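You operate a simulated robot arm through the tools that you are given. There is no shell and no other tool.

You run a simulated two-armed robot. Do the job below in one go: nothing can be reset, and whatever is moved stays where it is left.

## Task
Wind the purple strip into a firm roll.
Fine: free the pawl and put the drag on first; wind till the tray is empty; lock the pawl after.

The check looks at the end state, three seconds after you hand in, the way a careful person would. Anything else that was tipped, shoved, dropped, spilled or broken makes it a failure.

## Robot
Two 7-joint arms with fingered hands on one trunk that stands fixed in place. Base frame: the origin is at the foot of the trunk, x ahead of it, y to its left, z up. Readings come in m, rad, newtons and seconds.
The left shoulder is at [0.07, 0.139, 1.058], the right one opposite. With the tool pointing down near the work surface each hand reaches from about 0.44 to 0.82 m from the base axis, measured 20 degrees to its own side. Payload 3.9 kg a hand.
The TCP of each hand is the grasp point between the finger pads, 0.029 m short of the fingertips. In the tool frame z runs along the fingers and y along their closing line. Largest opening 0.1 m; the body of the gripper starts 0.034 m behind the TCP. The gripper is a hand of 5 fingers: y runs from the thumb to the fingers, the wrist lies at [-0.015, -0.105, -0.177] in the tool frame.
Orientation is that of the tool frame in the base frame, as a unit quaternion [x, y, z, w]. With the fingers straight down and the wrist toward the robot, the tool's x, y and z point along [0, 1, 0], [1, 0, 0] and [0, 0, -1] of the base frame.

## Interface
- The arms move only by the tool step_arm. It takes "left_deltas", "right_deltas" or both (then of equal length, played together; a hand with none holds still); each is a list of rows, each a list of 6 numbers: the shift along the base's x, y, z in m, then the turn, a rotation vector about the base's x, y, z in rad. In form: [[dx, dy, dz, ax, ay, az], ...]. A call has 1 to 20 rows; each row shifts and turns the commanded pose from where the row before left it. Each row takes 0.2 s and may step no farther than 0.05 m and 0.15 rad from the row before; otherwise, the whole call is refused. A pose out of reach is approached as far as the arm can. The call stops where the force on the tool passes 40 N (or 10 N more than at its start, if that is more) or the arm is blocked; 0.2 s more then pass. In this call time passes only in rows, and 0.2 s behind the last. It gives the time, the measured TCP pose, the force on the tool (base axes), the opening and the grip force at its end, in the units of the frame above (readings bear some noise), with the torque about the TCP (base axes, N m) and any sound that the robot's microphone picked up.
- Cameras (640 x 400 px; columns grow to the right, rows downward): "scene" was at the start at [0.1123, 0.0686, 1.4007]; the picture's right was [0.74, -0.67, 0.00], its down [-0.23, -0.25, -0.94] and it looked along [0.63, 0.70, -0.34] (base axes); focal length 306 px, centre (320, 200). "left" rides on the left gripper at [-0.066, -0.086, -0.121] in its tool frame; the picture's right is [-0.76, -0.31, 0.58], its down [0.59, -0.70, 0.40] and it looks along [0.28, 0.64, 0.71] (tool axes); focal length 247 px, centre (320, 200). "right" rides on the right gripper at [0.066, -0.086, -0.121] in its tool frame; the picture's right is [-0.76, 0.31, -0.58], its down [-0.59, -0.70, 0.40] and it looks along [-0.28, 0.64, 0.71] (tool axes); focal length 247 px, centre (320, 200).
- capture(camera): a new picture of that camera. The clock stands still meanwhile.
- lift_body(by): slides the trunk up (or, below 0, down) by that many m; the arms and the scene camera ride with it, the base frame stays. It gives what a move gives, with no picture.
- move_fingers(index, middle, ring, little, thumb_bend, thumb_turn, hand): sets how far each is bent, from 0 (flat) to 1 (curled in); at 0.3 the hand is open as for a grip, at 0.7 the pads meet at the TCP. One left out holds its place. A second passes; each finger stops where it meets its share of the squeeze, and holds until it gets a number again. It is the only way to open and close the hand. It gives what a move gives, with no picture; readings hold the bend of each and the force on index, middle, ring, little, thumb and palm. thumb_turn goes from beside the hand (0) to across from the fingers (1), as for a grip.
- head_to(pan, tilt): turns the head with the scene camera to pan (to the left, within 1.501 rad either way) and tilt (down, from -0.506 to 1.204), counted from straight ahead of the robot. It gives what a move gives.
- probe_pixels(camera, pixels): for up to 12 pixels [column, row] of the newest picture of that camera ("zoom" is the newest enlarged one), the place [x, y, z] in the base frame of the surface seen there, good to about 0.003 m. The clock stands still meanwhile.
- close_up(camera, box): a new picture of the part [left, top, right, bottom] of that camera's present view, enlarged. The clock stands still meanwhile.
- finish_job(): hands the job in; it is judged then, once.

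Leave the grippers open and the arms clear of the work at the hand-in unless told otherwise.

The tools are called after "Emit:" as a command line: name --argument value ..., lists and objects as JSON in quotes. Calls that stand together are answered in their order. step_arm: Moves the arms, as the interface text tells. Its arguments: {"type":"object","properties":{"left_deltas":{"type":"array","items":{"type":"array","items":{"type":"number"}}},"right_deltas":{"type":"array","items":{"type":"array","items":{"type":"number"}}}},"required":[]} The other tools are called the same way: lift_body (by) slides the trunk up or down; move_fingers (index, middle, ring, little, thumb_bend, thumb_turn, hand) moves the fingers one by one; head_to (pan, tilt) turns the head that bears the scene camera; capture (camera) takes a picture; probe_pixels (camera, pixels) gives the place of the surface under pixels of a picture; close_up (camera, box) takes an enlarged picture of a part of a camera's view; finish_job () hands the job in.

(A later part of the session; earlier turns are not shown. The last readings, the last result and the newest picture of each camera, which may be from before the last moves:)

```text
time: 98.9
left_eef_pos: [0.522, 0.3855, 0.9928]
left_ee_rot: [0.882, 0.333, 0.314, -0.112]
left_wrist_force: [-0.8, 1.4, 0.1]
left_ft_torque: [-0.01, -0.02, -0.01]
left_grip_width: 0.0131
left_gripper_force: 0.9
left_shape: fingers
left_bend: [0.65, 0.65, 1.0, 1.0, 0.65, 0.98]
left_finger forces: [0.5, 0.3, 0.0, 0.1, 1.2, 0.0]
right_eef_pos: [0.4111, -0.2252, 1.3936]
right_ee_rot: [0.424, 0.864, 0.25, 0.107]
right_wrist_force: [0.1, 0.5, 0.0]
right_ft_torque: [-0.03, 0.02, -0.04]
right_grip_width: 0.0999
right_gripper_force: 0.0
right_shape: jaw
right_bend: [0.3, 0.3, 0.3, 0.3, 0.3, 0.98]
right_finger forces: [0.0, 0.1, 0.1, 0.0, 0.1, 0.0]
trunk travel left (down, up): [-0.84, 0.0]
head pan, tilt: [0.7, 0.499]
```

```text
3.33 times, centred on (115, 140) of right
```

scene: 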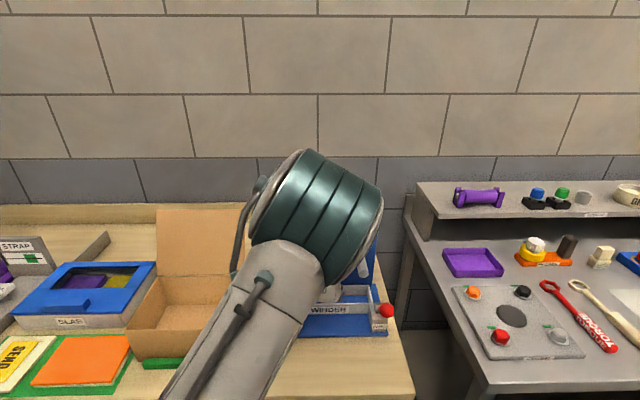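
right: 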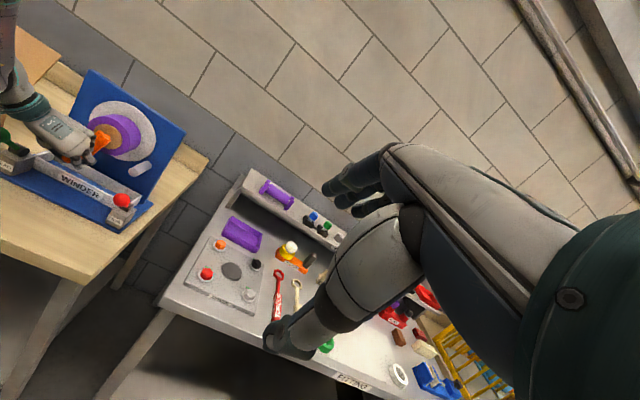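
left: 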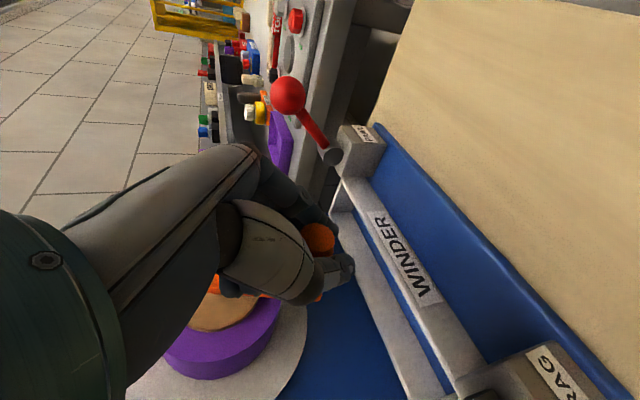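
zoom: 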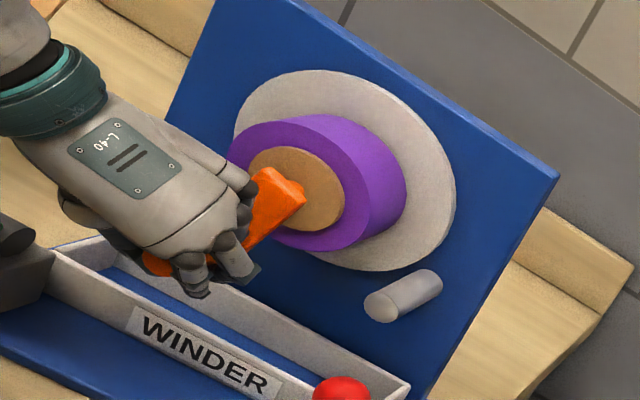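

The roll is even, no tail hangs, the roller is bare and the tray is empty. The crank hangs near its lowest point, so it'll stay put with the drag on. I'll open the hand and slide it straight back off the knob.

Emit:
move_fingers --hand "left" --index 0.35 --middle 0.35 --thumb_bend 0.35

Emit:
step_arm --left_deltas '[[-0.0152, -0.013, 0, 0, 0, 0], [-0.019, -0.01625, 0, 0, 0, 0], [-0.019, -0.01625, 0.005, 0, 0, 0], [-0.019, -0.01625, 0.02, 0, 0, 0]]'

Emit:
capture --camera "left"

Emit:
close_up --camera "right" --box '[0, 50, 220, 270]'

```text
time: 99.9
left_eef_pos: [0.522, 0.3837, 0.9911]
left_ee_rot: [0.883, 0.332, 0.313, -0.112]
left_wrist_force: [0.5, 0.4, -0.5]
left_ft_torque: [0.01, 0.0, 0.05]
left_grip_width: 0.0863
left_gripper_force: 0.1
left_shape: fingers
left_bend: [0.35, 0.35, 1.0, 1.0, 0.35, 0.98]
left_finger forces: [0.0, 0.1, 0.0, 0.0, 0.1, 0.0]
right_eef_pos: [0.4114, -0.2261, 1.3932]
right_ee_rot: [0.424, 0.864, 0.25, 0.107]
right_wrist_force: [-0.5, 0.1, -0.1]
right_ft_torque: [0.0, -0.03, 0.0]
right_grip_width: 0.0998
right_gripper_force: 0.1
right_shape: jaw
right_bend: [0.3, 0.3, 0.3, 0.3, 0.3, 0.98]
right_finger forces: [0.1, 0.0, 0.0, 0.0, 0.0, 0.0]
trunk travel left (down, up): [-0.84, 0.0]
head pan, tilt: [0.7, 0.499]
```

```text
time: 100.9
left_eef_pos: [0.4481, 0.3202, 1.0164]
left_ee_rot: [0.883, 0.33, 0.314, -0.112]
left_wrist_force: [-0.2, -0.8, -0.7]
left_ft_torque: [0.05, 0.0, -0.03]
left_grip_width: 0.0866
left_gripper_force: 0.1
left_shape: fingers
left_bend: [0.35, 0.35, 1.0, 1.0, 0.35, 0.98]
left_finger forces: [0.0, 0.0, 0.1, 0.0, 0.1, 0.0]
right_eef_pos: [0.4111, -0.2278, 1.394]
right_ee_rot: [0.425, 0.863, 0.252, 0.107]
right_wrist_force: [-0.3, -0.2, -0.7]
right_ft_torque: [0.01, 0.01, -0.01]
right_grip_width: 0.1
right_gripper_force: 0.1
right_shape: jaw
right_bend: [0.3, 0.3, 0.3, 0.3, 0.3, 0.98]
right_finger forces: [0.0, 0.1, 0.0, 0.1, 0.1, 0.0]
trunk travel left (down, up): [-0.84, 0.0]
head pan, tilt: [0.7, 0.499]
```

```text
taken
```

left: 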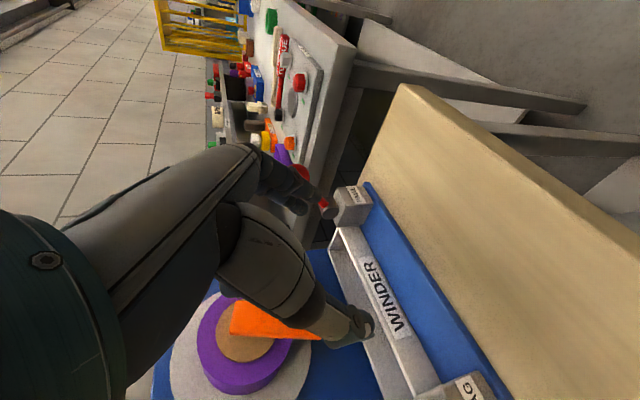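

```text
1.82 times, centred on (110, 160) of right
```

zoom: 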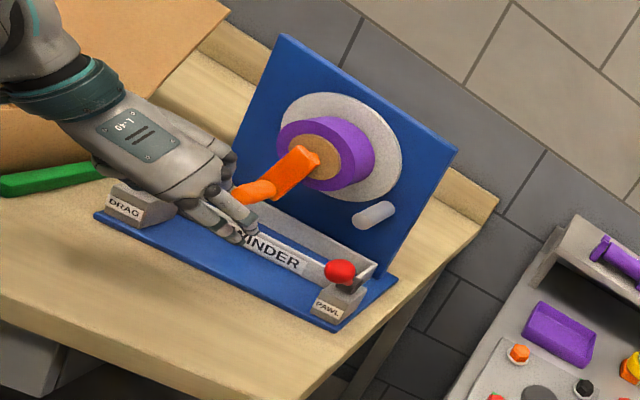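

The crank stayed where I left it. Now I'll close the fingertips into a blunt point and move right, in front of the red ball, staying back at b≈0.54.

Emit:
move_fingers --hand "left" --index 0.68 --middle 0.68 --thumb_bend 0.68

Emit:
step_arm --left_deltas '[[-0.008, -0.006, 0.01, 0, 0, 0], [0.0297, -0.0347, 0.003, 0, 0, 0], [0.0297, -0.0347, 0, 0, 0, 0], [0.0297, -0.0347, 0, 0, 0, 0]]'

Emit:
capture --camera "left"

Emit:
close_up --camera "right" --box '[0, 50, 220, 270]'

Emit:
capture --camera "scene"

```text
time: 101.9
left_eef_pos: [0.4498, 0.3219, 1.0158]
left_ee_rot: [0.883, 0.333, 0.312, -0.112]
left_wrist_force: [0.3, 0.3, 0.8]
left_ft_torque: [-0.02, -0.01, 0.0]
left_grip_width: 0.0067
left_gripper_force: 0.2
left_shape: fingers
left_bend: [0.68, 0.68, 1.0, 1.0, 0.68, 0.98]
left_finger forces: [0.0, 0.1, 0.1, 0.0, 0.0, 0.0]
right_eef_pos: [0.4125, -0.2266, 1.394]
right_ee_rot: [0.423, 0.864, 0.25, 0.106]
right_wrist_force: [0.2, -0.1, -0.3]
right_ft_torque: [-0.01, -0.02, 0.01]
right_grip_width: 0.0999
right_gripper_force: 0.1
right_shape: jaw
right_bend: [0.3, 0.3, 0.3, 0.3, 0.3, 0.98]
right_finger forces: [0.1, 0.0, 0.0, 0.1, 0.1, 0.0]
trunk travel left (down, up): [-0.84, 0.0]
head pan, tilt: [0.7, 0.499]
```

```text
time: 102.9
left_eef_pos: [0.5295, 0.2172, 1.026]
left_ee_rot: [0.881, 0.35, 0.302, -0.101]
left_wrist_force: [0.5, -0.4, 0.1]
left_ft_torque: [0.01, -0.01, 0.04]
left_grip_width: 0.0066
left_gripper_force: 0.1
left_shape: fingers
left_bend: [0.68, 0.68, 1.0, 1.0, 0.68, 0.98]
left_finger forces: [0.1, 0.0, 0.1, 0.0, 0.1, 0.0]
right_eef_pos: [0.4129, -0.2282, 1.3933]
right_ee_rot: [0.424, 0.864, 0.25, 0.107]
right_wrist_force: [-0.3, -0.9, 0.3]
right_ft_torque: [0.05, 0.01, 0.02]
right_grip_width: 0.0998
right_gripper_force: 0.1
right_shape: jaw
right_bend: [0.3, 0.3, 0.3, 0.3, 0.3, 0.98]
right_finger forces: [0.0, 0.1, 0.0, 0.0, 0.0, 0.1]
trunk travel left (down, up): [-0.84, 0.0]
head pan, tilt: [0.7, 0.499]
```

```text
taken
```

left: 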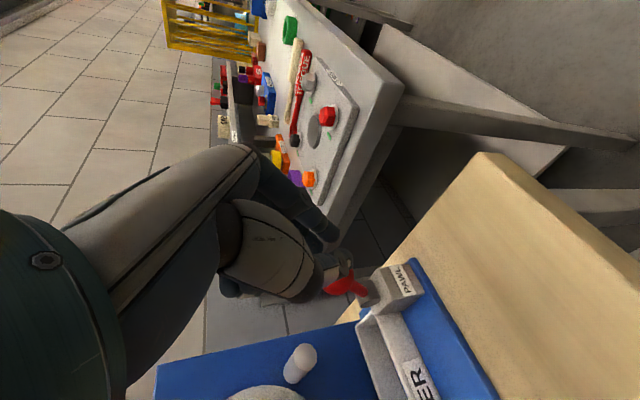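

```text
1.82 times, centred on (110, 160) of right
```

zoom: 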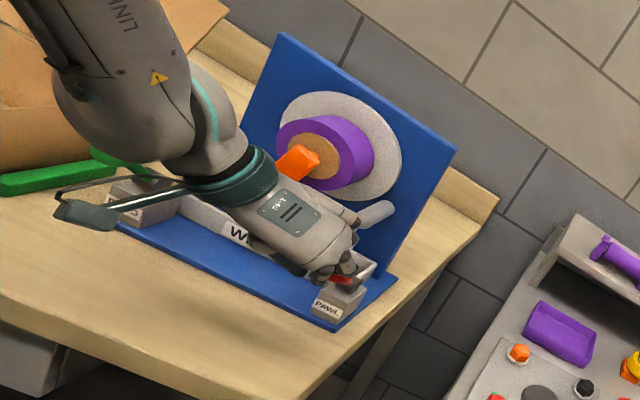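

```text
taken
```

scene: 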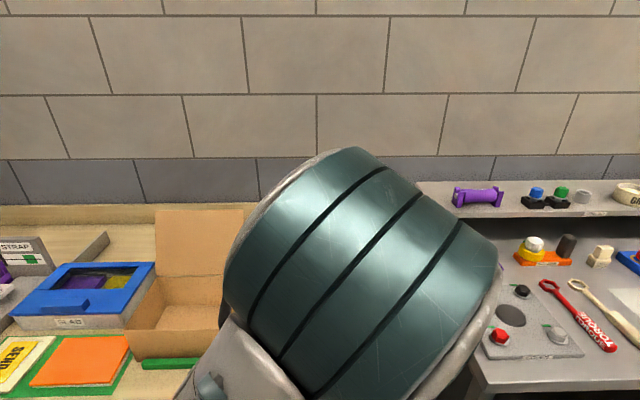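

The fingertips are in front of the red ball at a≈0.179, b≈0.544. I'll lower 2 cm to its middle height and push toward the board in small steps, watching the force.

Emit:
step_arm --left_deltas '[[0.003, -0.0035, -0.02, 0, 0, 0], [0.0076, 0.0065, 0, 0, 0, 0], [0.0076, 0.0065, 0, 0, 0, 0], [0.0076, 0.0065, 0, 0, 0, 0], [0.0076, 0.0065, 0, 0, 0, 0]]'

Emit:
capture --camera "left"

Emit:
close_up --camera "right" --box '[60, 120, 170, 240]'

```text
time: 104.1
left_eef_pos: [0.562, 0.2344, 1.0068]
left_ee_rot: [0.883, 0.33, 0.313, -0.113]
left_wrist_force: [-1.3, -2.3, 0.4]
left_ft_torque: [-0.06, -0.03, -0.04]
left_grip_width: 0.0062
left_gripper_force: 1.2
left_shape: fingers
left_bend: [0.68, 0.68, 1.0, 1.0, 0.68, 0.98]
left_finger forces: [0.0, 2.2, 0.0, 0.0, 0.0, 0.0]
right_eef_pos: [0.4115, -0.2271, 1.3938]
right_ee_rot: [0.424, 0.863, 0.251, 0.107]
right_wrist_force: [0.2, 0.5, -0.3]
right_ft_torque: [0.0, 0.0, -0.04]
right_grip_width: 0.1001
right_gripper_force: 0.0
right_shape: jaw
right_bend: [0.3, 0.3, 0.3, 0.3, 0.3, 0.98]
right_finger forces: [0.0, 0.0, 0.1, 0.1, 0.1, 0.1]
trunk travel left (down, up): [-0.84, 0.0]
head pan, tilt: [0.7, 0.499]
```

```text
taken
```

left: 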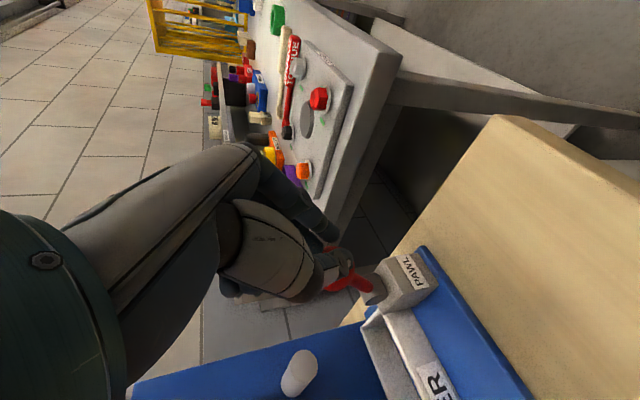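

```text
3.33 times, centred on (115, 180) of right
```

zoom: 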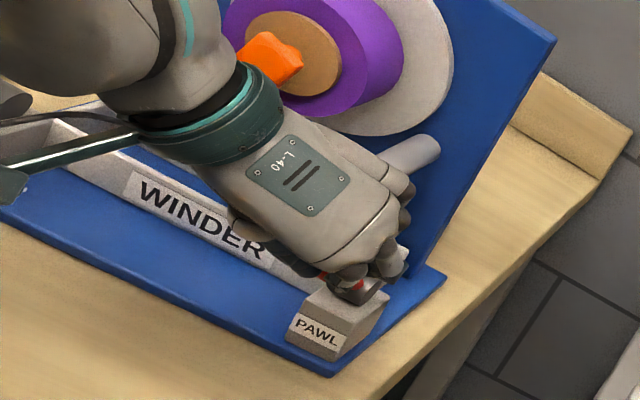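

The middle fingertip presses the ball with 2.2 N. I'll keep pushing toward upright with a slight rise along the lever's arc.

Emit:
step_arm --left_deltas '[[0.0076, 0.0065, 0.004, 0, 0, 0], [0.0076, 0.0065, 0.004, 0, 0, 0], [0.0076, 0.0065, 0.003, 0, 0, 0]]'

Emit:
capture --camera "left"

Emit:
close_up --camera "right" --box '[60, 120, 170, 240]'

```text
time: 104.9
left_eef_pos: [0.5842, 0.2516, 1.0225]
left_ee_rot: [0.882, 0.331, 0.316, -0.111]
left_wrist_force: [-3.8, -9.0, 16.8]
left_ft_torque: [0.02, -0.31, -0.14]
left_grip_width: 0.0091
left_gripper_force: 9.9
left_shape: fingers
left_bend: [0.68, 0.66, 1.0, 1.0, 0.67, 0.96]
left_finger forces: [0.0, 15.8, 0.0, 0.0, 4.2, 0.1]
right_eef_pos: [0.4092, -0.229, 1.3938]
right_ee_rot: [0.425, 0.863, 0.252, 0.108]
right_wrist_force: [-0.7, -0.3, -0.4]
right_ft_torque: [0.02, 0.01, 0.02]
right_grip_width: 0.0998
right_gripper_force: 0.0
right_shape: jaw
right_bend: [0.3, 0.3, 0.3, 0.3, 0.3, 0.98]
right_finger forces: [0.0, 0.1, 0.1, 0.1, 0.0, 0.1]
trunk travel left (down, up): [-0.84, 0.0]
head pan, tilt: [0.7, 0.499]
```

```text
taken
```

left: 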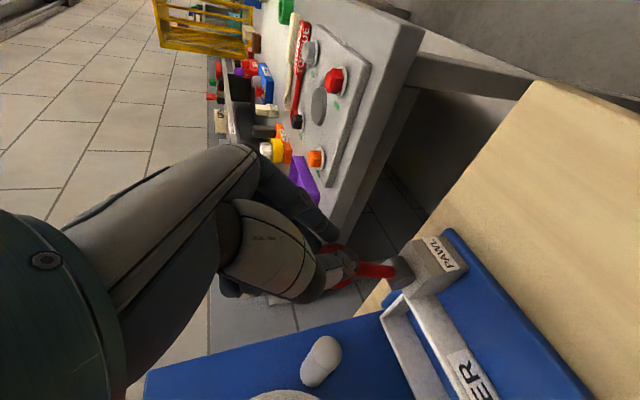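

```text
3.33 times, centred on (115, 180) of right
```

zoom: 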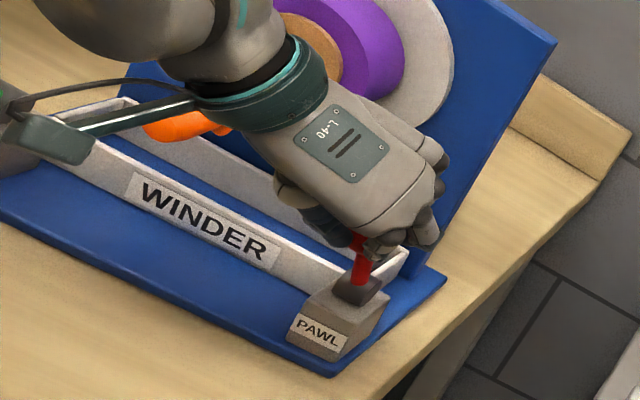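

The force jumped to 16 N and the lever looks upright, so it has reached its stop. I'll back off 1.5 cm to see how it stands.

Emit:
step_arm --left_deltas '[[-0.0076, -0.0065, 0, 0, 0, 0], [-0.0114, -0.0098, 0, 0, 0, 0], [-0.019, -0.0163, 0.005, 0, 0, 0]]'

Emit:
capture --camera "left"

Emit:
close_up --camera "right" --box '[60, 120, 170, 240]'

```text
time: 105.7
left_eef_pos: [0.5474, 0.2192, 1.0255]
left_ee_rot: [0.883, 0.331, 0.313, -0.114]
left_wrist_force: [0.5, -1.6, 0.3]
left_ft_torque: [0.01, -0.02, 0.03]
left_grip_width: 0.0066
left_gripper_force: 0.1
left_shape: fingers
left_bend: [0.68, 0.68, 1.0, 1.0, 0.68, 0.98]
left_finger forces: [0.0, 0.1, 0.0, 0.1, 0.0, 0.0]
right_eef_pos: [0.4124, -0.2276, 1.3946]
right_ee_rot: [0.424, 0.864, 0.251, 0.107]
right_wrist_force: [-0.2, -0.7, 0.3]
right_ft_torque: [0.01, -0.03, -0.01]
right_grip_width: 0.0999
right_gripper_force: 0.1
right_shape: jaw
right_bend: [0.3, 0.3, 0.3, 0.3, 0.3, 0.98]
right_finger forces: [0.1, 0.1, 0.0, 0.0, 0.1, 0.0]
trunk travel left (down, up): [-0.84, 0.0]
head pan, tilt: [0.7, 0.499]
```

```text
taken
```

left: 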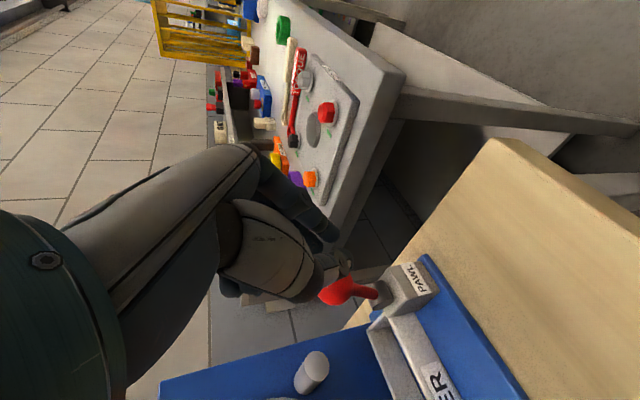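

```text
3.33 times, centred on (115, 180) of right
```

zoom: 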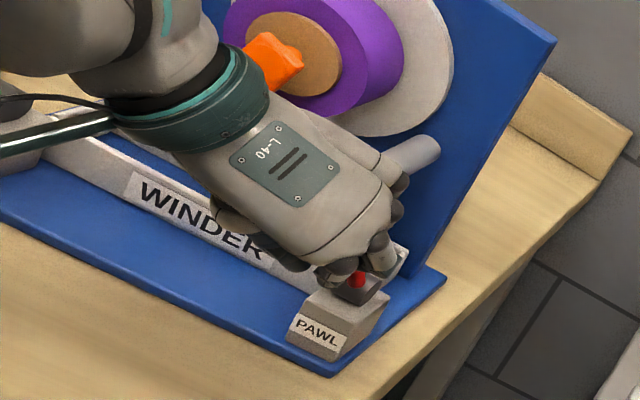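

The hand hides the lever from this angle. I'll move back and up to get a clear view of it.

Emit:
step_arm --left_deltas '[[-0.019, -0.0163, 0.01, 0, 0, 0], [-0.019, -0.0163, 0.03, 0, 0, 0], [-0.02, 0.02, 0.03, 0, 0, 0], [-0.02, 0.03, 0.02, 0, 0, 0]]'

Emit:
capture --camera "left"

Emit:
close_up --camera "right" --box '[0, 50, 220, 270]'

```text
time: 106.7
left_eef_pos: [0.4893, 0.251, 1.0937]
left_ee_rot: [0.884, 0.335, 0.31, -0.1]
left_wrist_force: [-0.3, -0.4, -0.6]
left_ft_torque: [-0.04, 0.0, -0.01]
left_grip_width: 0.0064
left_gripper_force: 0.0
left_shape: fingers
left_bend: [0.68, 0.68, 1.0, 1.0, 0.68, 0.98]
left_finger forces: [0.1, 0.0, 0.0, 0.0, 0.0, 0.0]
left hand out of reach, approached as far as the arm can: row 3, 4
right_eef_pos: [0.4127, -0.2242, 1.3949]
right_ee_rot: [0.424, 0.864, 0.251, 0.107]
right_wrist_force: [-0.1, 0.6, 0.2]
right_ft_torque: [-0.03, 0.0, -0.01]
right_grip_width: 0.0996
right_gripper_force: 0.1
right_shape: jaw
right_bend: [0.3, 0.3, 0.3, 0.3, 0.3, 0.98]
right_finger forces: [0.0, 0.0, 0.0, 0.0, 0.0, 0.0]
trunk travel left (down, up): [-0.84, 0.0]
head pan, tilt: [0.7, 0.499]
```

```text
taken
```

left: 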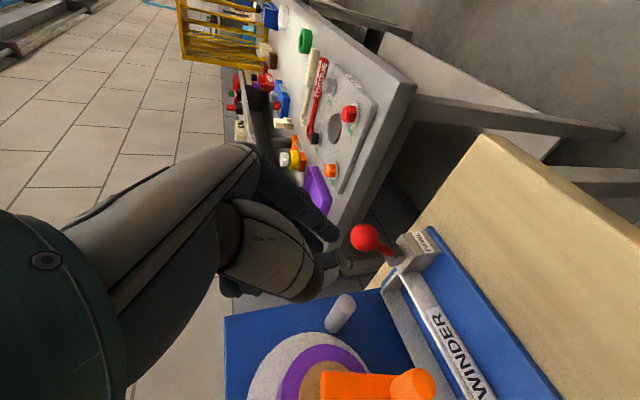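

```text
1.82 times, centred on (110, 160) of right
```

zoom: 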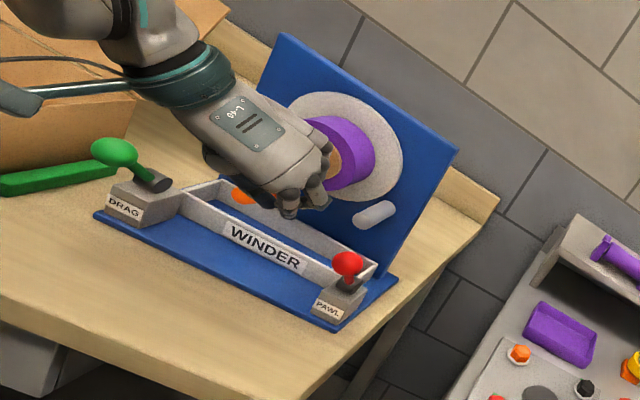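

The red lever looks raised. I'll zoom on it from the right camera and probe ball and pivot to measure its angle.

Emit:
close_up --camera "right" --box '[95, 135, 155, 205]'

Emit:
probe_pixels --camera "zoom" --pixels '[[390, 120], [385, 145], [395, 175], [400, 200], [380, 100], [360, 120], [410, 230], [370, 210]]'

Emit:
close_up --camera "left" --box '[330, 200, 460, 300]'

```text
5.71 times, centred on (125, 170) of right
```

zoom: 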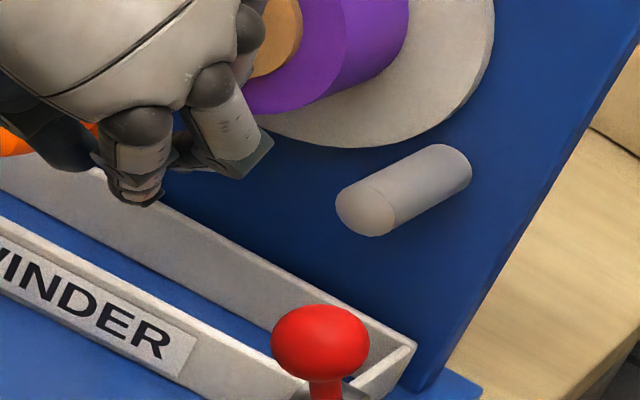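

```text
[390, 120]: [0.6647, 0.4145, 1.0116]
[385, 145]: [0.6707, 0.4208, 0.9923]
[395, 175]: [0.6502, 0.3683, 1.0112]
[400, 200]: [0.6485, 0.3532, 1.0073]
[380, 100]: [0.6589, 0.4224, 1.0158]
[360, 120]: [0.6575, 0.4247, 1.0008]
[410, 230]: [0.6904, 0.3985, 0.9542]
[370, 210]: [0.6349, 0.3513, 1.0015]
```

```text
4.00 times, centred on (395, 250) of left
```

zoom: 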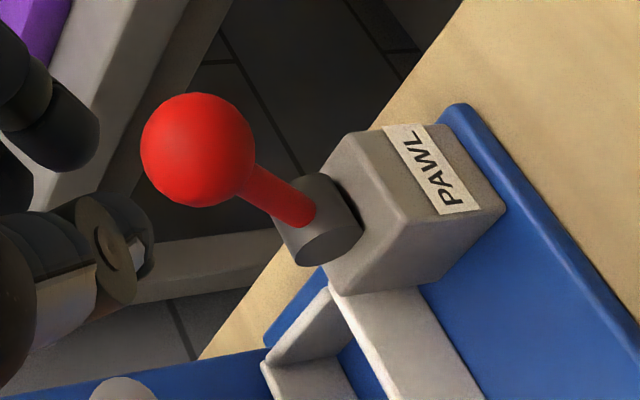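

In this view the lever still leans somewhat. I'll probe ball, stem and hinge here.

Emit:
probe_pixels --camera "zoom" --pixels '[[198, 150], [160, 150], [245, 150], [275, 195], [300, 210], [325, 245], [340, 200], [430, 170], [360, 160], [460, 220]]'

```text
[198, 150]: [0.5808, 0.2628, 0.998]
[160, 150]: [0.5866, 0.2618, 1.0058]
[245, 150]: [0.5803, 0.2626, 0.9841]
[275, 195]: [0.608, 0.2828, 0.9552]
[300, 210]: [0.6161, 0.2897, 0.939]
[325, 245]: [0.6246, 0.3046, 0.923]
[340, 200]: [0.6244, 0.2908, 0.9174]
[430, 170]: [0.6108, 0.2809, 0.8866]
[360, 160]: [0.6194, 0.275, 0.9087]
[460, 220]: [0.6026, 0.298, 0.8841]
```

The lever still leans about 33° toward me: it's bistable, and either fell back or was dragged back when my pinched fingertips withdrew. I'll push again with a cleaner contact, using the side of the index and middle fingers low against the ball with the thumb out of the way. First the finger shape and a position in front of the ball.

Emit:
move_fingers --hand "left" --index 0.58 --middle 0.58 --thumb_bend 0.0

Emit:
step_arm --left_deltas '[[0.0115, -0.011, -0.01, 0, 0, 0], [0.0115, -0.011, -0.025, 0, 0, 0], [0.0115, -0.011, -0.025, 0, 0, 0]]'

Emit:
capture --camera "left"

Emit:
close_up --camera "right" --box '[40, 100, 200, 260]'

```text
time: 107.7
left_eef_pos: [0.4906, 0.2523, 1.0919]
left_ee_rot: [0.883, 0.337, 0.31, -0.103]
left_wrist_force: [-0.4, -0.5, -0.5]
left_ft_torque: [-0.01, 0.01, 0.03]
left_grip_width: 0.0758
left_gripper_force: 0.0
left_shape: fingers
left_bend: [0.57, 0.57, 1.0, 1.0, 0.0, 0.98]
left_finger forces: [0.0, 0.0, 0.0, 0.0, 0.0, 0.0]
right_eef_pos: [0.4128, -0.2264, 1.3932]
right_ee_rot: [0.425, 0.864, 0.25, 0.106]
right_wrist_force: [0.1, 0.2, 0.3]
right_ft_torque: [-0.03, 0.02, 0.01]
right_grip_width: 0.1
right_gripper_force: 0.1
right_shape: jaw
right_bend: [0.3, 0.3, 0.3, 0.3, 0.3, 0.98]
right_finger forces: [0.0, 0.1, 0.1, 0.0, 0.0, 0.1]
trunk travel left (down, up): [-0.84, 0.0]
head pan, tilt: [0.7, 0.499]
```

```text
time: 108.5
left_eef_pos: [0.5281, 0.2167, 1.042]
left_ee_rot: [0.881, 0.341, 0.313, -0.094]
left_wrist_force: [-0.6, 0.7, 0.1]
left_ft_torque: [0.01, 0.03, 0.0]
left_grip_width: 0.0757
left_gripper_force: 0.0
left_shape: fingers
left_bend: [0.57, 0.57, 1.0, 1.0, 0.0, 0.98]
left_finger forces: [0.0, 0.1, 0.0, 0.0, 0.0, 0.0]
right_eef_pos: [0.4148, -0.2267, 1.394]
right_ee_rot: [0.425, 0.864, 0.25, 0.106]
right_wrist_force: [0.6, -0.2, -0.1]
right_ft_torque: [-0.01, 0.01, -0.02]
right_grip_width: 0.1
right_gripper_force: 0.0
right_shape: jaw
right_bend: [0.3, 0.3, 0.3, 0.3, 0.3, 0.98]
right_finger forces: [0.1, 0.0, 0.0, 0.0, 0.0, 0.0]
trunk travel left (down, up): [-0.84, 0.0]
head pan, tilt: [0.7, 0.499]
```

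```text
taken
```

left: 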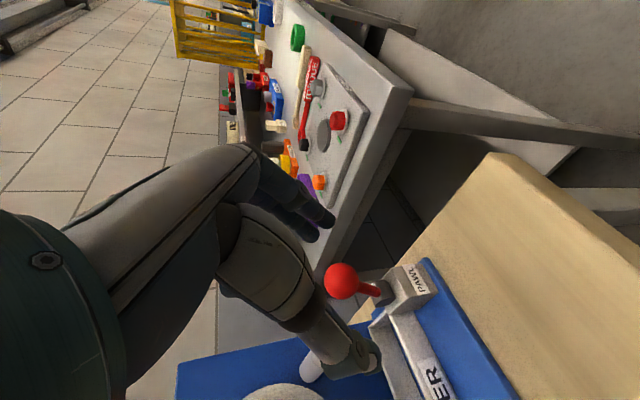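

```text
2.50 times, centred on (120, 180) of right
```

zoom: 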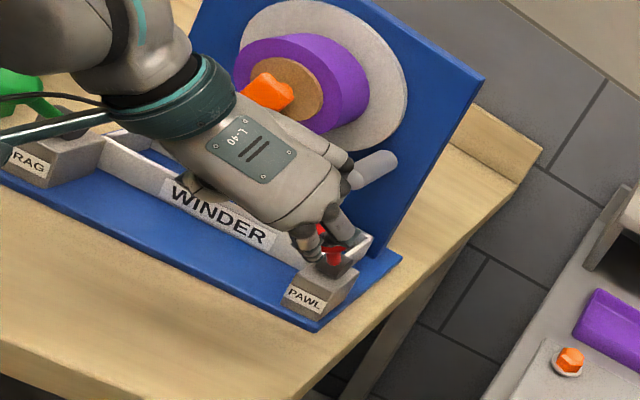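

The ball's measured place (a 0.187, b 0.626, z 0.988) matches the picture at (343, 280). I'll lower the hand to z≈0.975 in front of it, shifted slightly left so the fingers line up with the ball.

Emit:
step_arm --left_deltas '[[-0.0025, 0.003, -0.034, 0, 0, 0], [-0.0025, 0.003, -0.034, 0, 0, 0]]'

Emit:
capture --camera "left"

Emit:
close_up --camera "right" --box '[40, 100, 200, 260]'

```text
time: 109.1
left_eef_pos: [0.5212, 0.2282, 0.9711]
left_ee_rot: [0.878, 0.357, 0.305, -0.091]
left_wrist_force: [0.4, -0.2, 1.1]
left_ft_torque: [0.02, 0.02, 0.01]
left_grip_width: 0.0757
left_gripper_force: 0.0
left_shape: fingers
left_bend: [0.57, 0.57, 1.0, 1.0, 0.0, 0.98]
left_finger forces: [0.0, 0.1, 0.0, 0.0, 0.0, 0.0]
right_eef_pos: [0.4156, -0.2264, 1.3925]
right_ee_rot: [0.425, 0.864, 0.249, 0.106]
right_wrist_force: [0.4, 1.3, -0.6]
right_ft_torque: [0.0, -0.02, -0.02]
right_grip_width: 0.0999
right_gripper_force: 0.1
right_shape: jaw
right_bend: [0.3, 0.3, 0.3, 0.3, 0.3, 0.98]
right_finger forces: [0.0, 0.0, 0.0, 0.1, 0.1, 0.1]
trunk travel left (down, up): [-0.84, 0.0]
head pan, tilt: [0.7, 0.499]
```

```text
taken
```

left: 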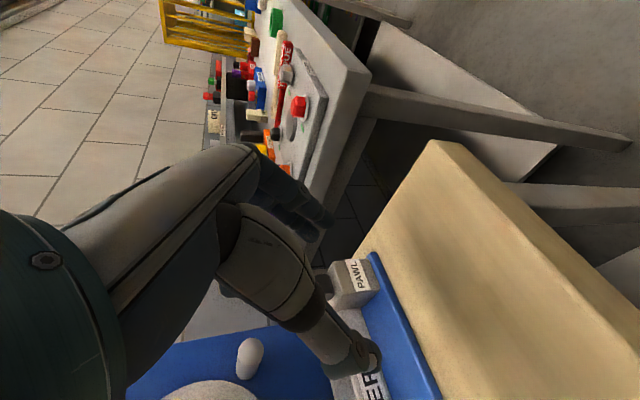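

```text
2.50 times, centred on (120, 180) of right
```

zoom: 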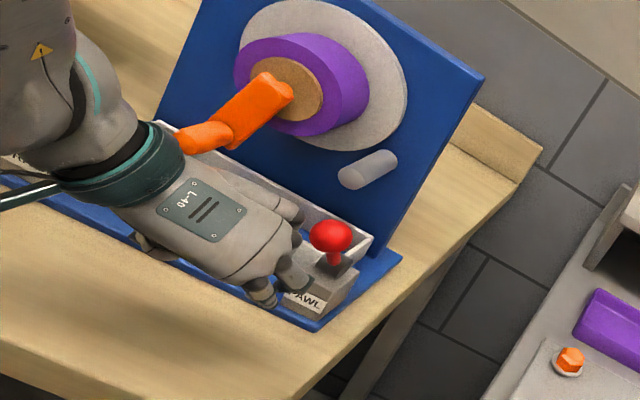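

From this angle the red ball stands to the right of my fingers, unhidden. I'll push toward the board, 6 steps first, and check force and view.

Emit:
step_arm --left_deltas '[[0.0076, 0.0065, 0, 0, 0, 0], [0.0076, 0.0065, 0, 0, 0, 0], [0.0076, 0.0065, 0, 0, 0, 0], [0.0076, 0.0065, 0, 0, 0, 0], [0.0076, 0.0065, 0.002, 0, 0, 0], [0.0076, 0.0065, 0.002, 0, 0, 0]]'

Emit:
capture --camera "left"

Emit:
close_up --camera "right" --box '[40, 100, 200, 260]'

```text
time: 110.5
left_eef_pos: [0.5646, 0.2638, 0.9703]
left_ee_rot: [0.883, 0.331, 0.312, -0.113]
left_wrist_force: [-1.0, -0.4, 2.0]
left_ft_torque: [0.01, -0.1, -0.05]
left_grip_width: 0.076
left_gripper_force: 1.4
left_shape: fingers
left_bend: [0.57, 0.57, 1.0, 1.0, 0.0, 0.98]
left_finger forces: [0.0, 0.1, 2.3, 0.1, 0.0, 0.0]
right_eef_pos: [0.4124, -0.2269, 1.3941]
right_ee_rot: [0.424, 0.864, 0.25, 0.108]
right_wrist_force: [-0.5, 0.2, 0.3]
right_ft_torque: [0.01, 0.03, 0.01]
right_grip_width: 0.0998
right_gripper_force: 0.1
right_shape: jaw
right_bend: [0.3, 0.3, 0.3, 0.3, 0.3, 0.98]
right_finger forces: [0.0, 0.0, 0.1, 0.0, 0.0, 0.0]
trunk travel left (down, up): [-0.84, 0.0]
head pan, tilt: [0.7, 0.499]
```

```text
taken
```

left: 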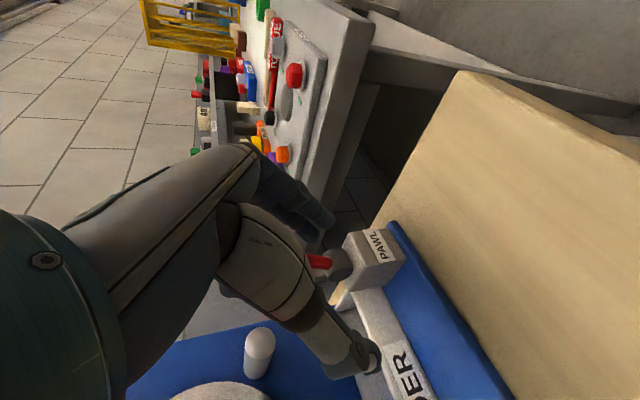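

```text
2.50 times, centred on (120, 180) of right
```

zoom: 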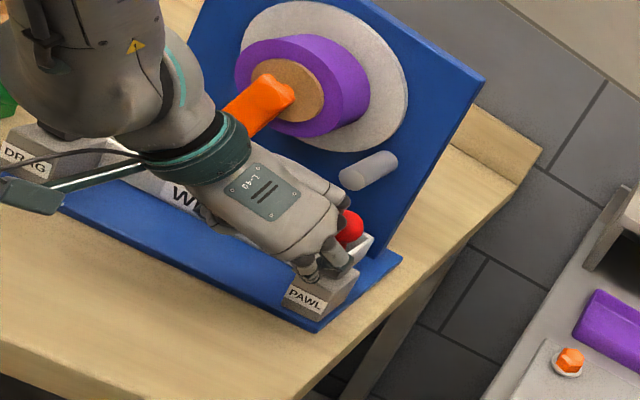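

The curled ring finger now pushes the ball (2.3 N), which has moved further toward upright. I'll continue 3 more steps.

Emit:
step_arm --left_deltas '[[0.0076, 0.0065, 0.002, 0, 0, 0], [0.0076, 0.0065, 0.002, 0, 0, 0], [0.0038, 0.0033, 0.001, 0, 0, 0]]'

Emit:
capture --camera "left"

Emit:
close_up --camera "right" --box '[40, 100, 200, 260]'

```text
time: 111.3
left_eef_pos: [0.5841, 0.2801, 0.9746]
left_ee_rot: [0.883, 0.332, 0.313, -0.112]
left_wrist_force: [-0.7, -0.6, 0.6]
left_ft_torque: [0.0, 0.01, -0.02]
left_grip_width: 0.0761
left_gripper_force: 0.5
left_shape: fingers
left_bend: [0.57, 0.57, 1.0, 1.0, 0.0, 0.98]
left_finger forces: [0.1, 0.0, 0.6, 0.0, 0.0, 0.0]
right_eef_pos: [0.4127, -0.2276, 1.3935]
right_ee_rot: [0.424, 0.864, 0.25, 0.106]
right_wrist_force: [0.4, -0.7, -0.9]
right_ft_torque: [0.0, 0.0, 0.01]
right_grip_width: 0.0998
right_gripper_force: 0.0
right_shape: jaw
right_bend: [0.3, 0.3, 0.3, 0.3, 0.3, 0.98]
right_finger forces: [0.0, 0.0, 0.0, 0.0, 0.0, 0.0]
trunk travel left (down, up): [-0.84, 0.0]
head pan, tilt: [0.7, 0.499]
```

```text
taken
```

left: 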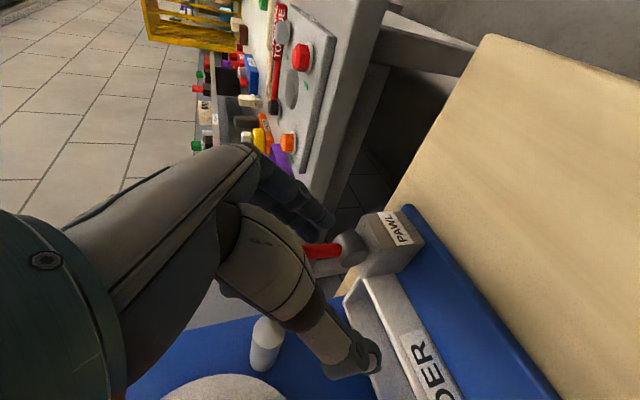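

```text
2.50 times, centred on (120, 180) of right
```

zoom: 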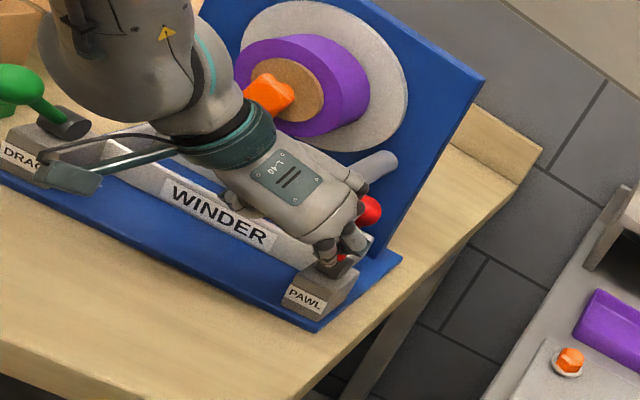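

The ball is now where I predicted it for an upright lever, around raw (140, 184). I'll nudge a little further to feel whether it meets its stop.

Emit:
step_arm --left_deltas '[[0.0038, 0.0033, 0, 0, 0, 0], [0.0038, 0.0033, 0, 0, 0, 0]]'

Emit:
close_up --camera "right" --box '[40, 100, 200, 260]'

```text
time: 111.9
left_eef_pos: [0.5903, 0.2877, 0.9758]
left_ee_rot: [0.883, 0.331, 0.312, -0.112]
left_wrist_force: [0.6, 1.3, -0.5]
left_ft_torque: [0.0, 0.0, -0.01]
left_grip_width: 0.0758
left_gripper_force: 0.1
left_shape: fingers
left_bend: [0.57, 0.57, 1.0, 1.0, 0.0, 0.98]
left_finger forces: [0.0, 0.0, 0.0, 0.0, 0.0, 0.0]
right_eef_pos: [0.4125, -0.2259, 1.3934]
right_ee_rot: [0.423, 0.864, 0.251, 0.107]
right_wrist_force: [0.9, 0.1, 0.2]
right_ft_torque: [-0.01, 0.01, 0.03]
right_grip_width: 0.0997
right_gripper_force: 0.0
right_shape: jaw
right_bend: [0.3, 0.3, 0.3, 0.3, 0.3, 0.98]
right_finger forces: [0.0, 0.1, 0.1, 0.0, 0.0, 0.0]
trunk travel left (down, up): [-0.84, 0.0]
head pan, tilt: [0.7, 0.499]
```

```text
2.50 times, centred on (120, 180) of right
```

zoom: 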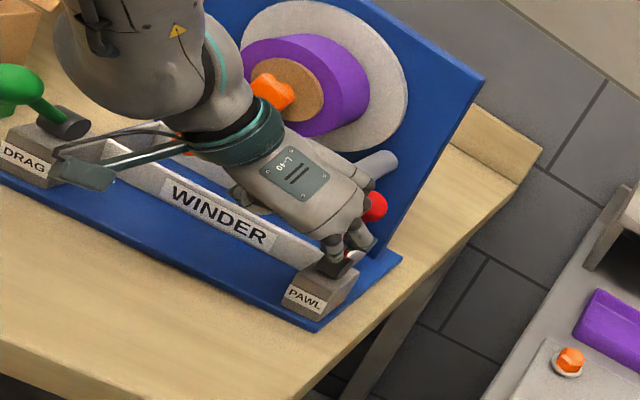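

The ball moved a touch ahead of my finger and the force fell to zero. I'll go forward in 4 mm steps to find the stop.

Emit:
step_arm --left_deltas '[[0.003, 0.0026, 0, 0, 0, 0], [0.003, 0.0026, 0, 0, 0, 0]]'

Emit:
close_up --camera "right" --box '[40, 100, 200, 260]'

Emit:
capture --camera "left"

```text
time: 112.5
left_eef_pos: [0.5935, 0.2878, 0.9767]
left_ee_rot: [0.884, 0.33, 0.312, -0.112]
left_wrist_force: [-14.4, -12.5, -0.6]
left_ft_torque: [0.38, -0.4, -0.33]
left_grip_width: 0.0758
left_gripper_force: 9.5
left_shape: fingers
left_bend: [0.57, 0.57, 1.0, 1.0, 0.0, 0.98]
left_finger forces: [0.0, 1.3, 17.9, 0.0, 0.1, 0.1]
right_eef_pos: [0.4096, -0.2294, 1.3942]
right_ee_rot: [0.425, 0.863, 0.252, 0.108]
right_wrist_force: [0.3, 0.6, -0.4]
right_ft_torque: [0.0, -0.01, -0.04]
right_grip_width: 0.0999
right_gripper_force: 0.1
right_shape: jaw
right_bend: [0.3, 0.3, 0.3, 0.3, 0.3, 0.98]
right_finger forces: [0.0, 0.1, 0.1, 0.0, 0.0, 0.0]
trunk travel left (down, up): [-0.84, 0.0]
head pan, tilt: [0.7, 0.499]
```

```text
2.50 times, centred on (120, 180) of right
```

zoom: 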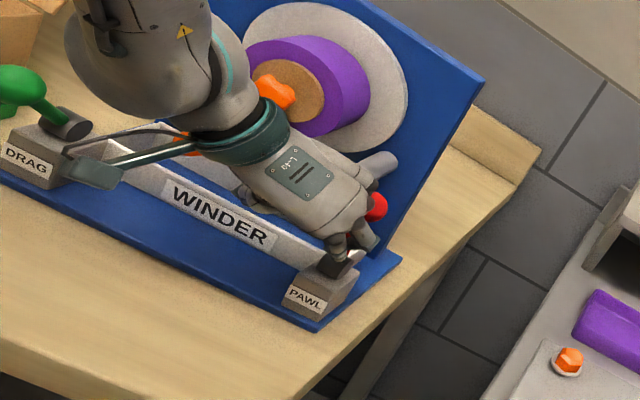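

```text
taken
```

left: 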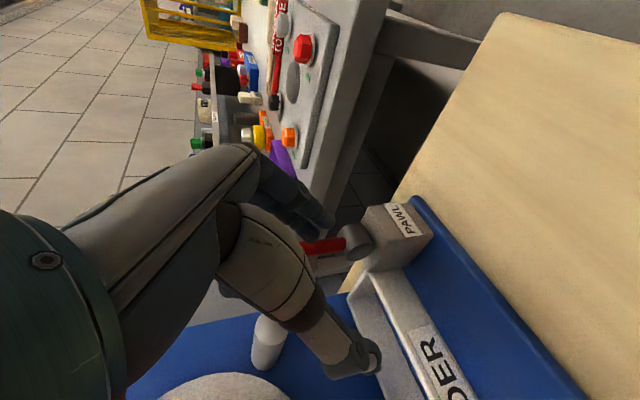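

Now there's a firm stop at 18 N with the ball unmoved, so upright is the lever's end position and the pawl lever is fully back. This also confirms both levers have just two positions. I'll back straight off slowly and see that it stays.

Emit:
step_arm --left_deltas '[[-0.003, -0.0026, 0, 0, 0, 0], [-0.0076, -0.0065, 0, 0, 0, 0], [-0.0152, -0.013, 0, 0, 0, 0]]'

Emit:
close_up --camera "right" --box '[40, 100, 200, 260]'

Emit:
capture --camera "left"

```text
time: 113.3
left_eef_pos: [0.5705, 0.269, 0.9768]
left_ee_rot: [0.883, 0.332, 0.313, -0.113]
left_wrist_force: [-0.1, 0.1, -0.4]
left_ft_torque: [0.03, 0.01, 0.02]
left_grip_width: 0.0758
left_gripper_force: 0.1
left_shape: fingers
left_bend: [0.57, 0.57, 1.0, 1.0, 0.0, 0.98]
left_finger forces: [0.0, 0.0, 0.1, 0.0, 0.0, 0.0]
right_eef_pos: [0.4124, -0.2295, 1.3936]
right_ee_rot: [0.424, 0.863, 0.251, 0.107]
right_wrist_force: [-0.5, -0.6, 0.0]
right_ft_torque: [0.03, -0.06, -0.01]
right_grip_width: 0.0999
right_gripper_force: 0.0
right_shape: jaw
right_bend: [0.3, 0.3, 0.3, 0.3, 0.3, 0.98]
right_finger forces: [0.0, 0.0, 0.0, 0.1, 0.1, 0.0]
trunk travel left (down, up): [-0.84, 0.0]
head pan, tilt: [0.7, 0.499]
```

```text
2.50 times, centred on (120, 180) of right
```

zoom: 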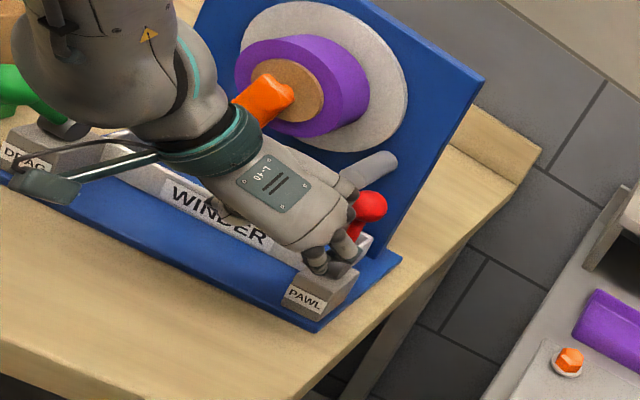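

```text
taken
```

left: 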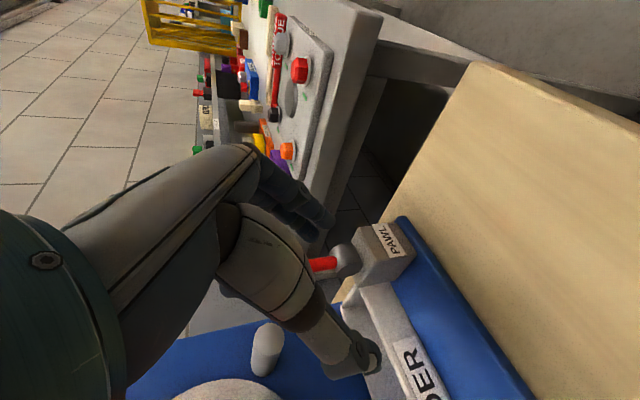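

The ball stayed upright. I'll back off further, then rise.

Emit:
step_arm --left_deltas '[[-0.019, -0.0163, 0, 0, 0, 0], [-0.019, -0.0163, 0.01, 0, 0, 0], [0, 0, 0.04, 0, 0, 0], [0, 0, 0.04, 0, 0, 0], [0, 0, 0.04, 0, 0, 0]]'

Emit:
close_up --camera "right" --box '[0, 50, 220, 270]'

Emit:
capture --camera "left"

```text
time: 114.5
left_eef_pos: [0.5317, 0.2383, 1.1081]
left_ee_rot: [0.883, 0.33, 0.313, -0.113]
left_wrist_force: [1.0, -0.1, 0.5]
left_ft_torque: [0.02, -0.05, 0.03]
left_grip_width: 0.0759
left_gripper_force: 0.1
left_shape: fingers
left_bend: [0.57, 0.57, 1.0, 1.0, 0.0, 0.98]
left_finger forces: [0.1, 0.0, 0.1, 0.0, 0.1, 0.0]
right_eef_pos: [0.4117, -0.2274, 1.3935]
right_ee_rot: [0.425, 0.863, 0.25, 0.107]
right_wrist_force: [0.1, -0.5, 0.2]
right_ft_torque: [0.0, 0.0, 0.0]
right_grip_width: 0.0999
right_gripper_force: 0.1
right_shape: jaw
right_bend: [0.3, 0.3, 0.3, 0.3, 0.3, 0.98]
right_finger forces: [0.0, 0.1, 0.0, 0.1, 0.0, 0.0]
trunk travel left (down, up): [-0.84, 0.0]
head pan, tilt: [0.7, 0.499]
```

```text
1.82 times, centred on (110, 160) of right
```

zoom: 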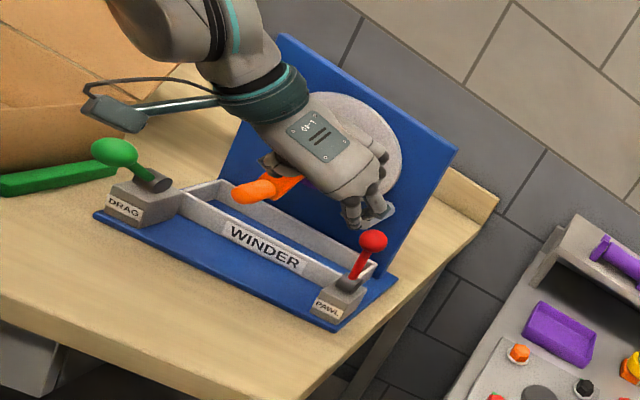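

```text
taken
```

left: 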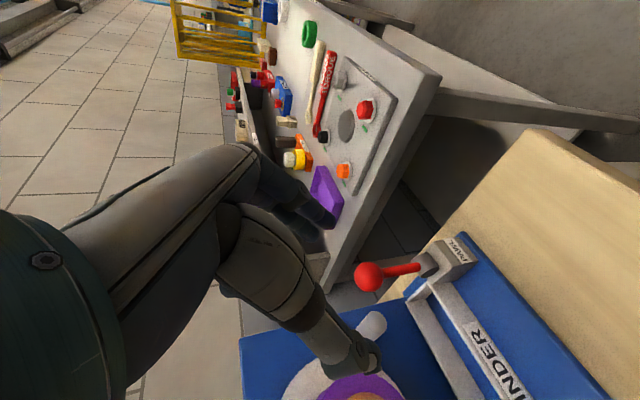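

The red lever now stands upright, so the pawl is locked; the green DRAG lever is still on, the tray is empty and the roll is on the hub. Now I'll raise the left arm and take it clear of the winder.

Emit:
step_arm --left_deltas '[[0, 0, 0.04, 0, 0, 0], [0, 0, 0.04, 0, 0, 0], [0, 0.005, 0.04, 0, 0, 0], [-0.01, 0.02, 0.03, 0, 0, 0], [-0.015, 0.03, 0.02, 0, 0, 0], [-0.015, 0.03, 0.01, 0, 0, 0]]'

Emit:
capture --camera "scene"

Emit:
close_up --camera "right" --box '[0, 50, 220, 270]'

```text
time: 115.9
left_eef_pos: [0.5284, 0.3439, 1.2682]
left_ee_rot: [0.883, 0.331, 0.311, -0.114]
left_wrist_force: [0.6, -0.2, -0.6]
left_ft_torque: [-0.03, -0.02, 0.0]
left_grip_width: 0.076
left_gripper_force: 0.1
left_shape: fingers
left_bend: [0.57, 0.57, 1.0, 1.0, 0.0, 0.98]
left_finger forces: [0.0, 0.1, 0.0, 0.1, 0.1, 0.1]
left hand out of reach, approached as far as the arm can: row 1, 2, 3, 4
right_eef_pos: [0.4129, -0.2253, 1.3934]
right_ee_rot: [0.424, 0.864, 0.249, 0.107]
right_wrist_force: [-0.8, -0.9, 0.3]
right_ft_torque: [-0.01, 0.0, -0.02]
right_grip_width: 0.1001
right_gripper_force: 0.1
right_shape: jaw
right_bend: [0.3, 0.3, 0.3, 0.3, 0.3, 0.98]
right_finger forces: [0.1, 0.0, 0.0, 0.0, 0.1, 0.1]
trunk travel left (down, up): [-0.84, 0.0]
head pan, tilt: [0.7, 0.499]
```

```text
taken
```

scene: 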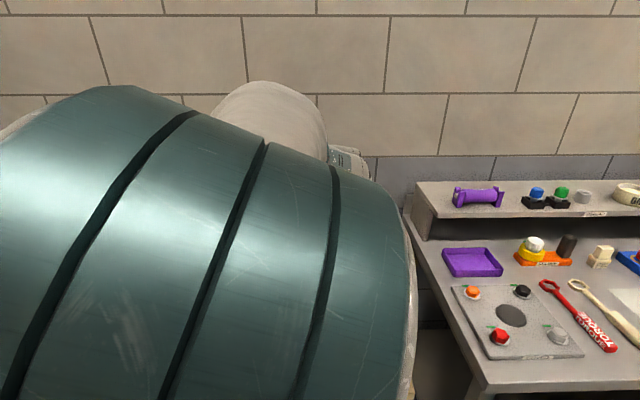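

```text
1.82 times, centred on (110, 160) of right
```

zoom: 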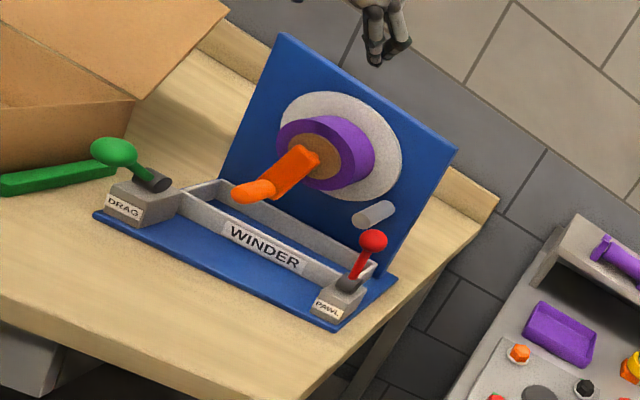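

From the right camera the finished winder is fully visible: red lever upright, green pulled, empty tray, tidy roll. The left hand is above the board; I'll untilt it and then yaw it back so the arm rests clear and the elbow moves away from my head.

Emit:
step_arm --left_deltas '[[0, 0, 0.01, -0.0858, 0.1003, 0], [0, 0, 0.01, -0.0858, 0.1003, 0], [0, 0, 0, -0.0858, 0.1003, 0], [0, 0, 0, -0.0858, 0.1003, 0], [0, 0, 0, -0.0858, 0.1003, 0]]'

Emit:
capture --camera "scene"

```text
time: 117.1
left_eef_pos: [0.5279, 0.3455, 1.2891]
left_ee_rot: [0.936, 0.352, 0.007, -0.002]
left_wrist_force: [0.2, 0.7, 0.0]
left_ft_torque: [0.0, -0.03, 0.0]
left_grip_width: 0.0758
left_gripper_force: 0.0
left_shape: fingers
left_bend: [0.57, 0.57, 1.0, 1.0, 0.0, 0.98]
left_finger forces: [0.1, 0.0, 0.1, 0.1, 0.0, 0.0]
right_eef_pos: [0.4141, -0.2253, 1.393]
right_ee_rot: [0.424, 0.864, 0.25, 0.107]
right_wrist_force: [0.7, 0.0, -0.8]
right_ft_torque: [-0.02, 0.01, -0.01]
right_grip_width: 0.1
right_gripper_force: 0.1
right_shape: jaw
right_bend: [0.3, 0.3, 0.3, 0.3, 0.3, 0.98]
right_finger forces: [0.0, 0.1, 0.1, 0.1, 0.1, 0.1]
trunk travel left (down, up): [-0.84, 0.0]
head pan, tilt: [0.7, 0.499]
```

```text
taken
```

scene: 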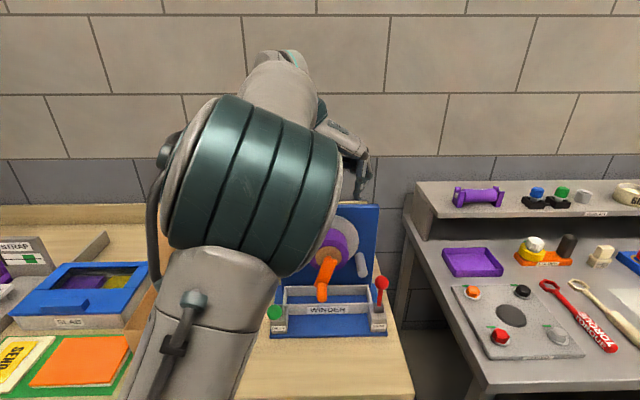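

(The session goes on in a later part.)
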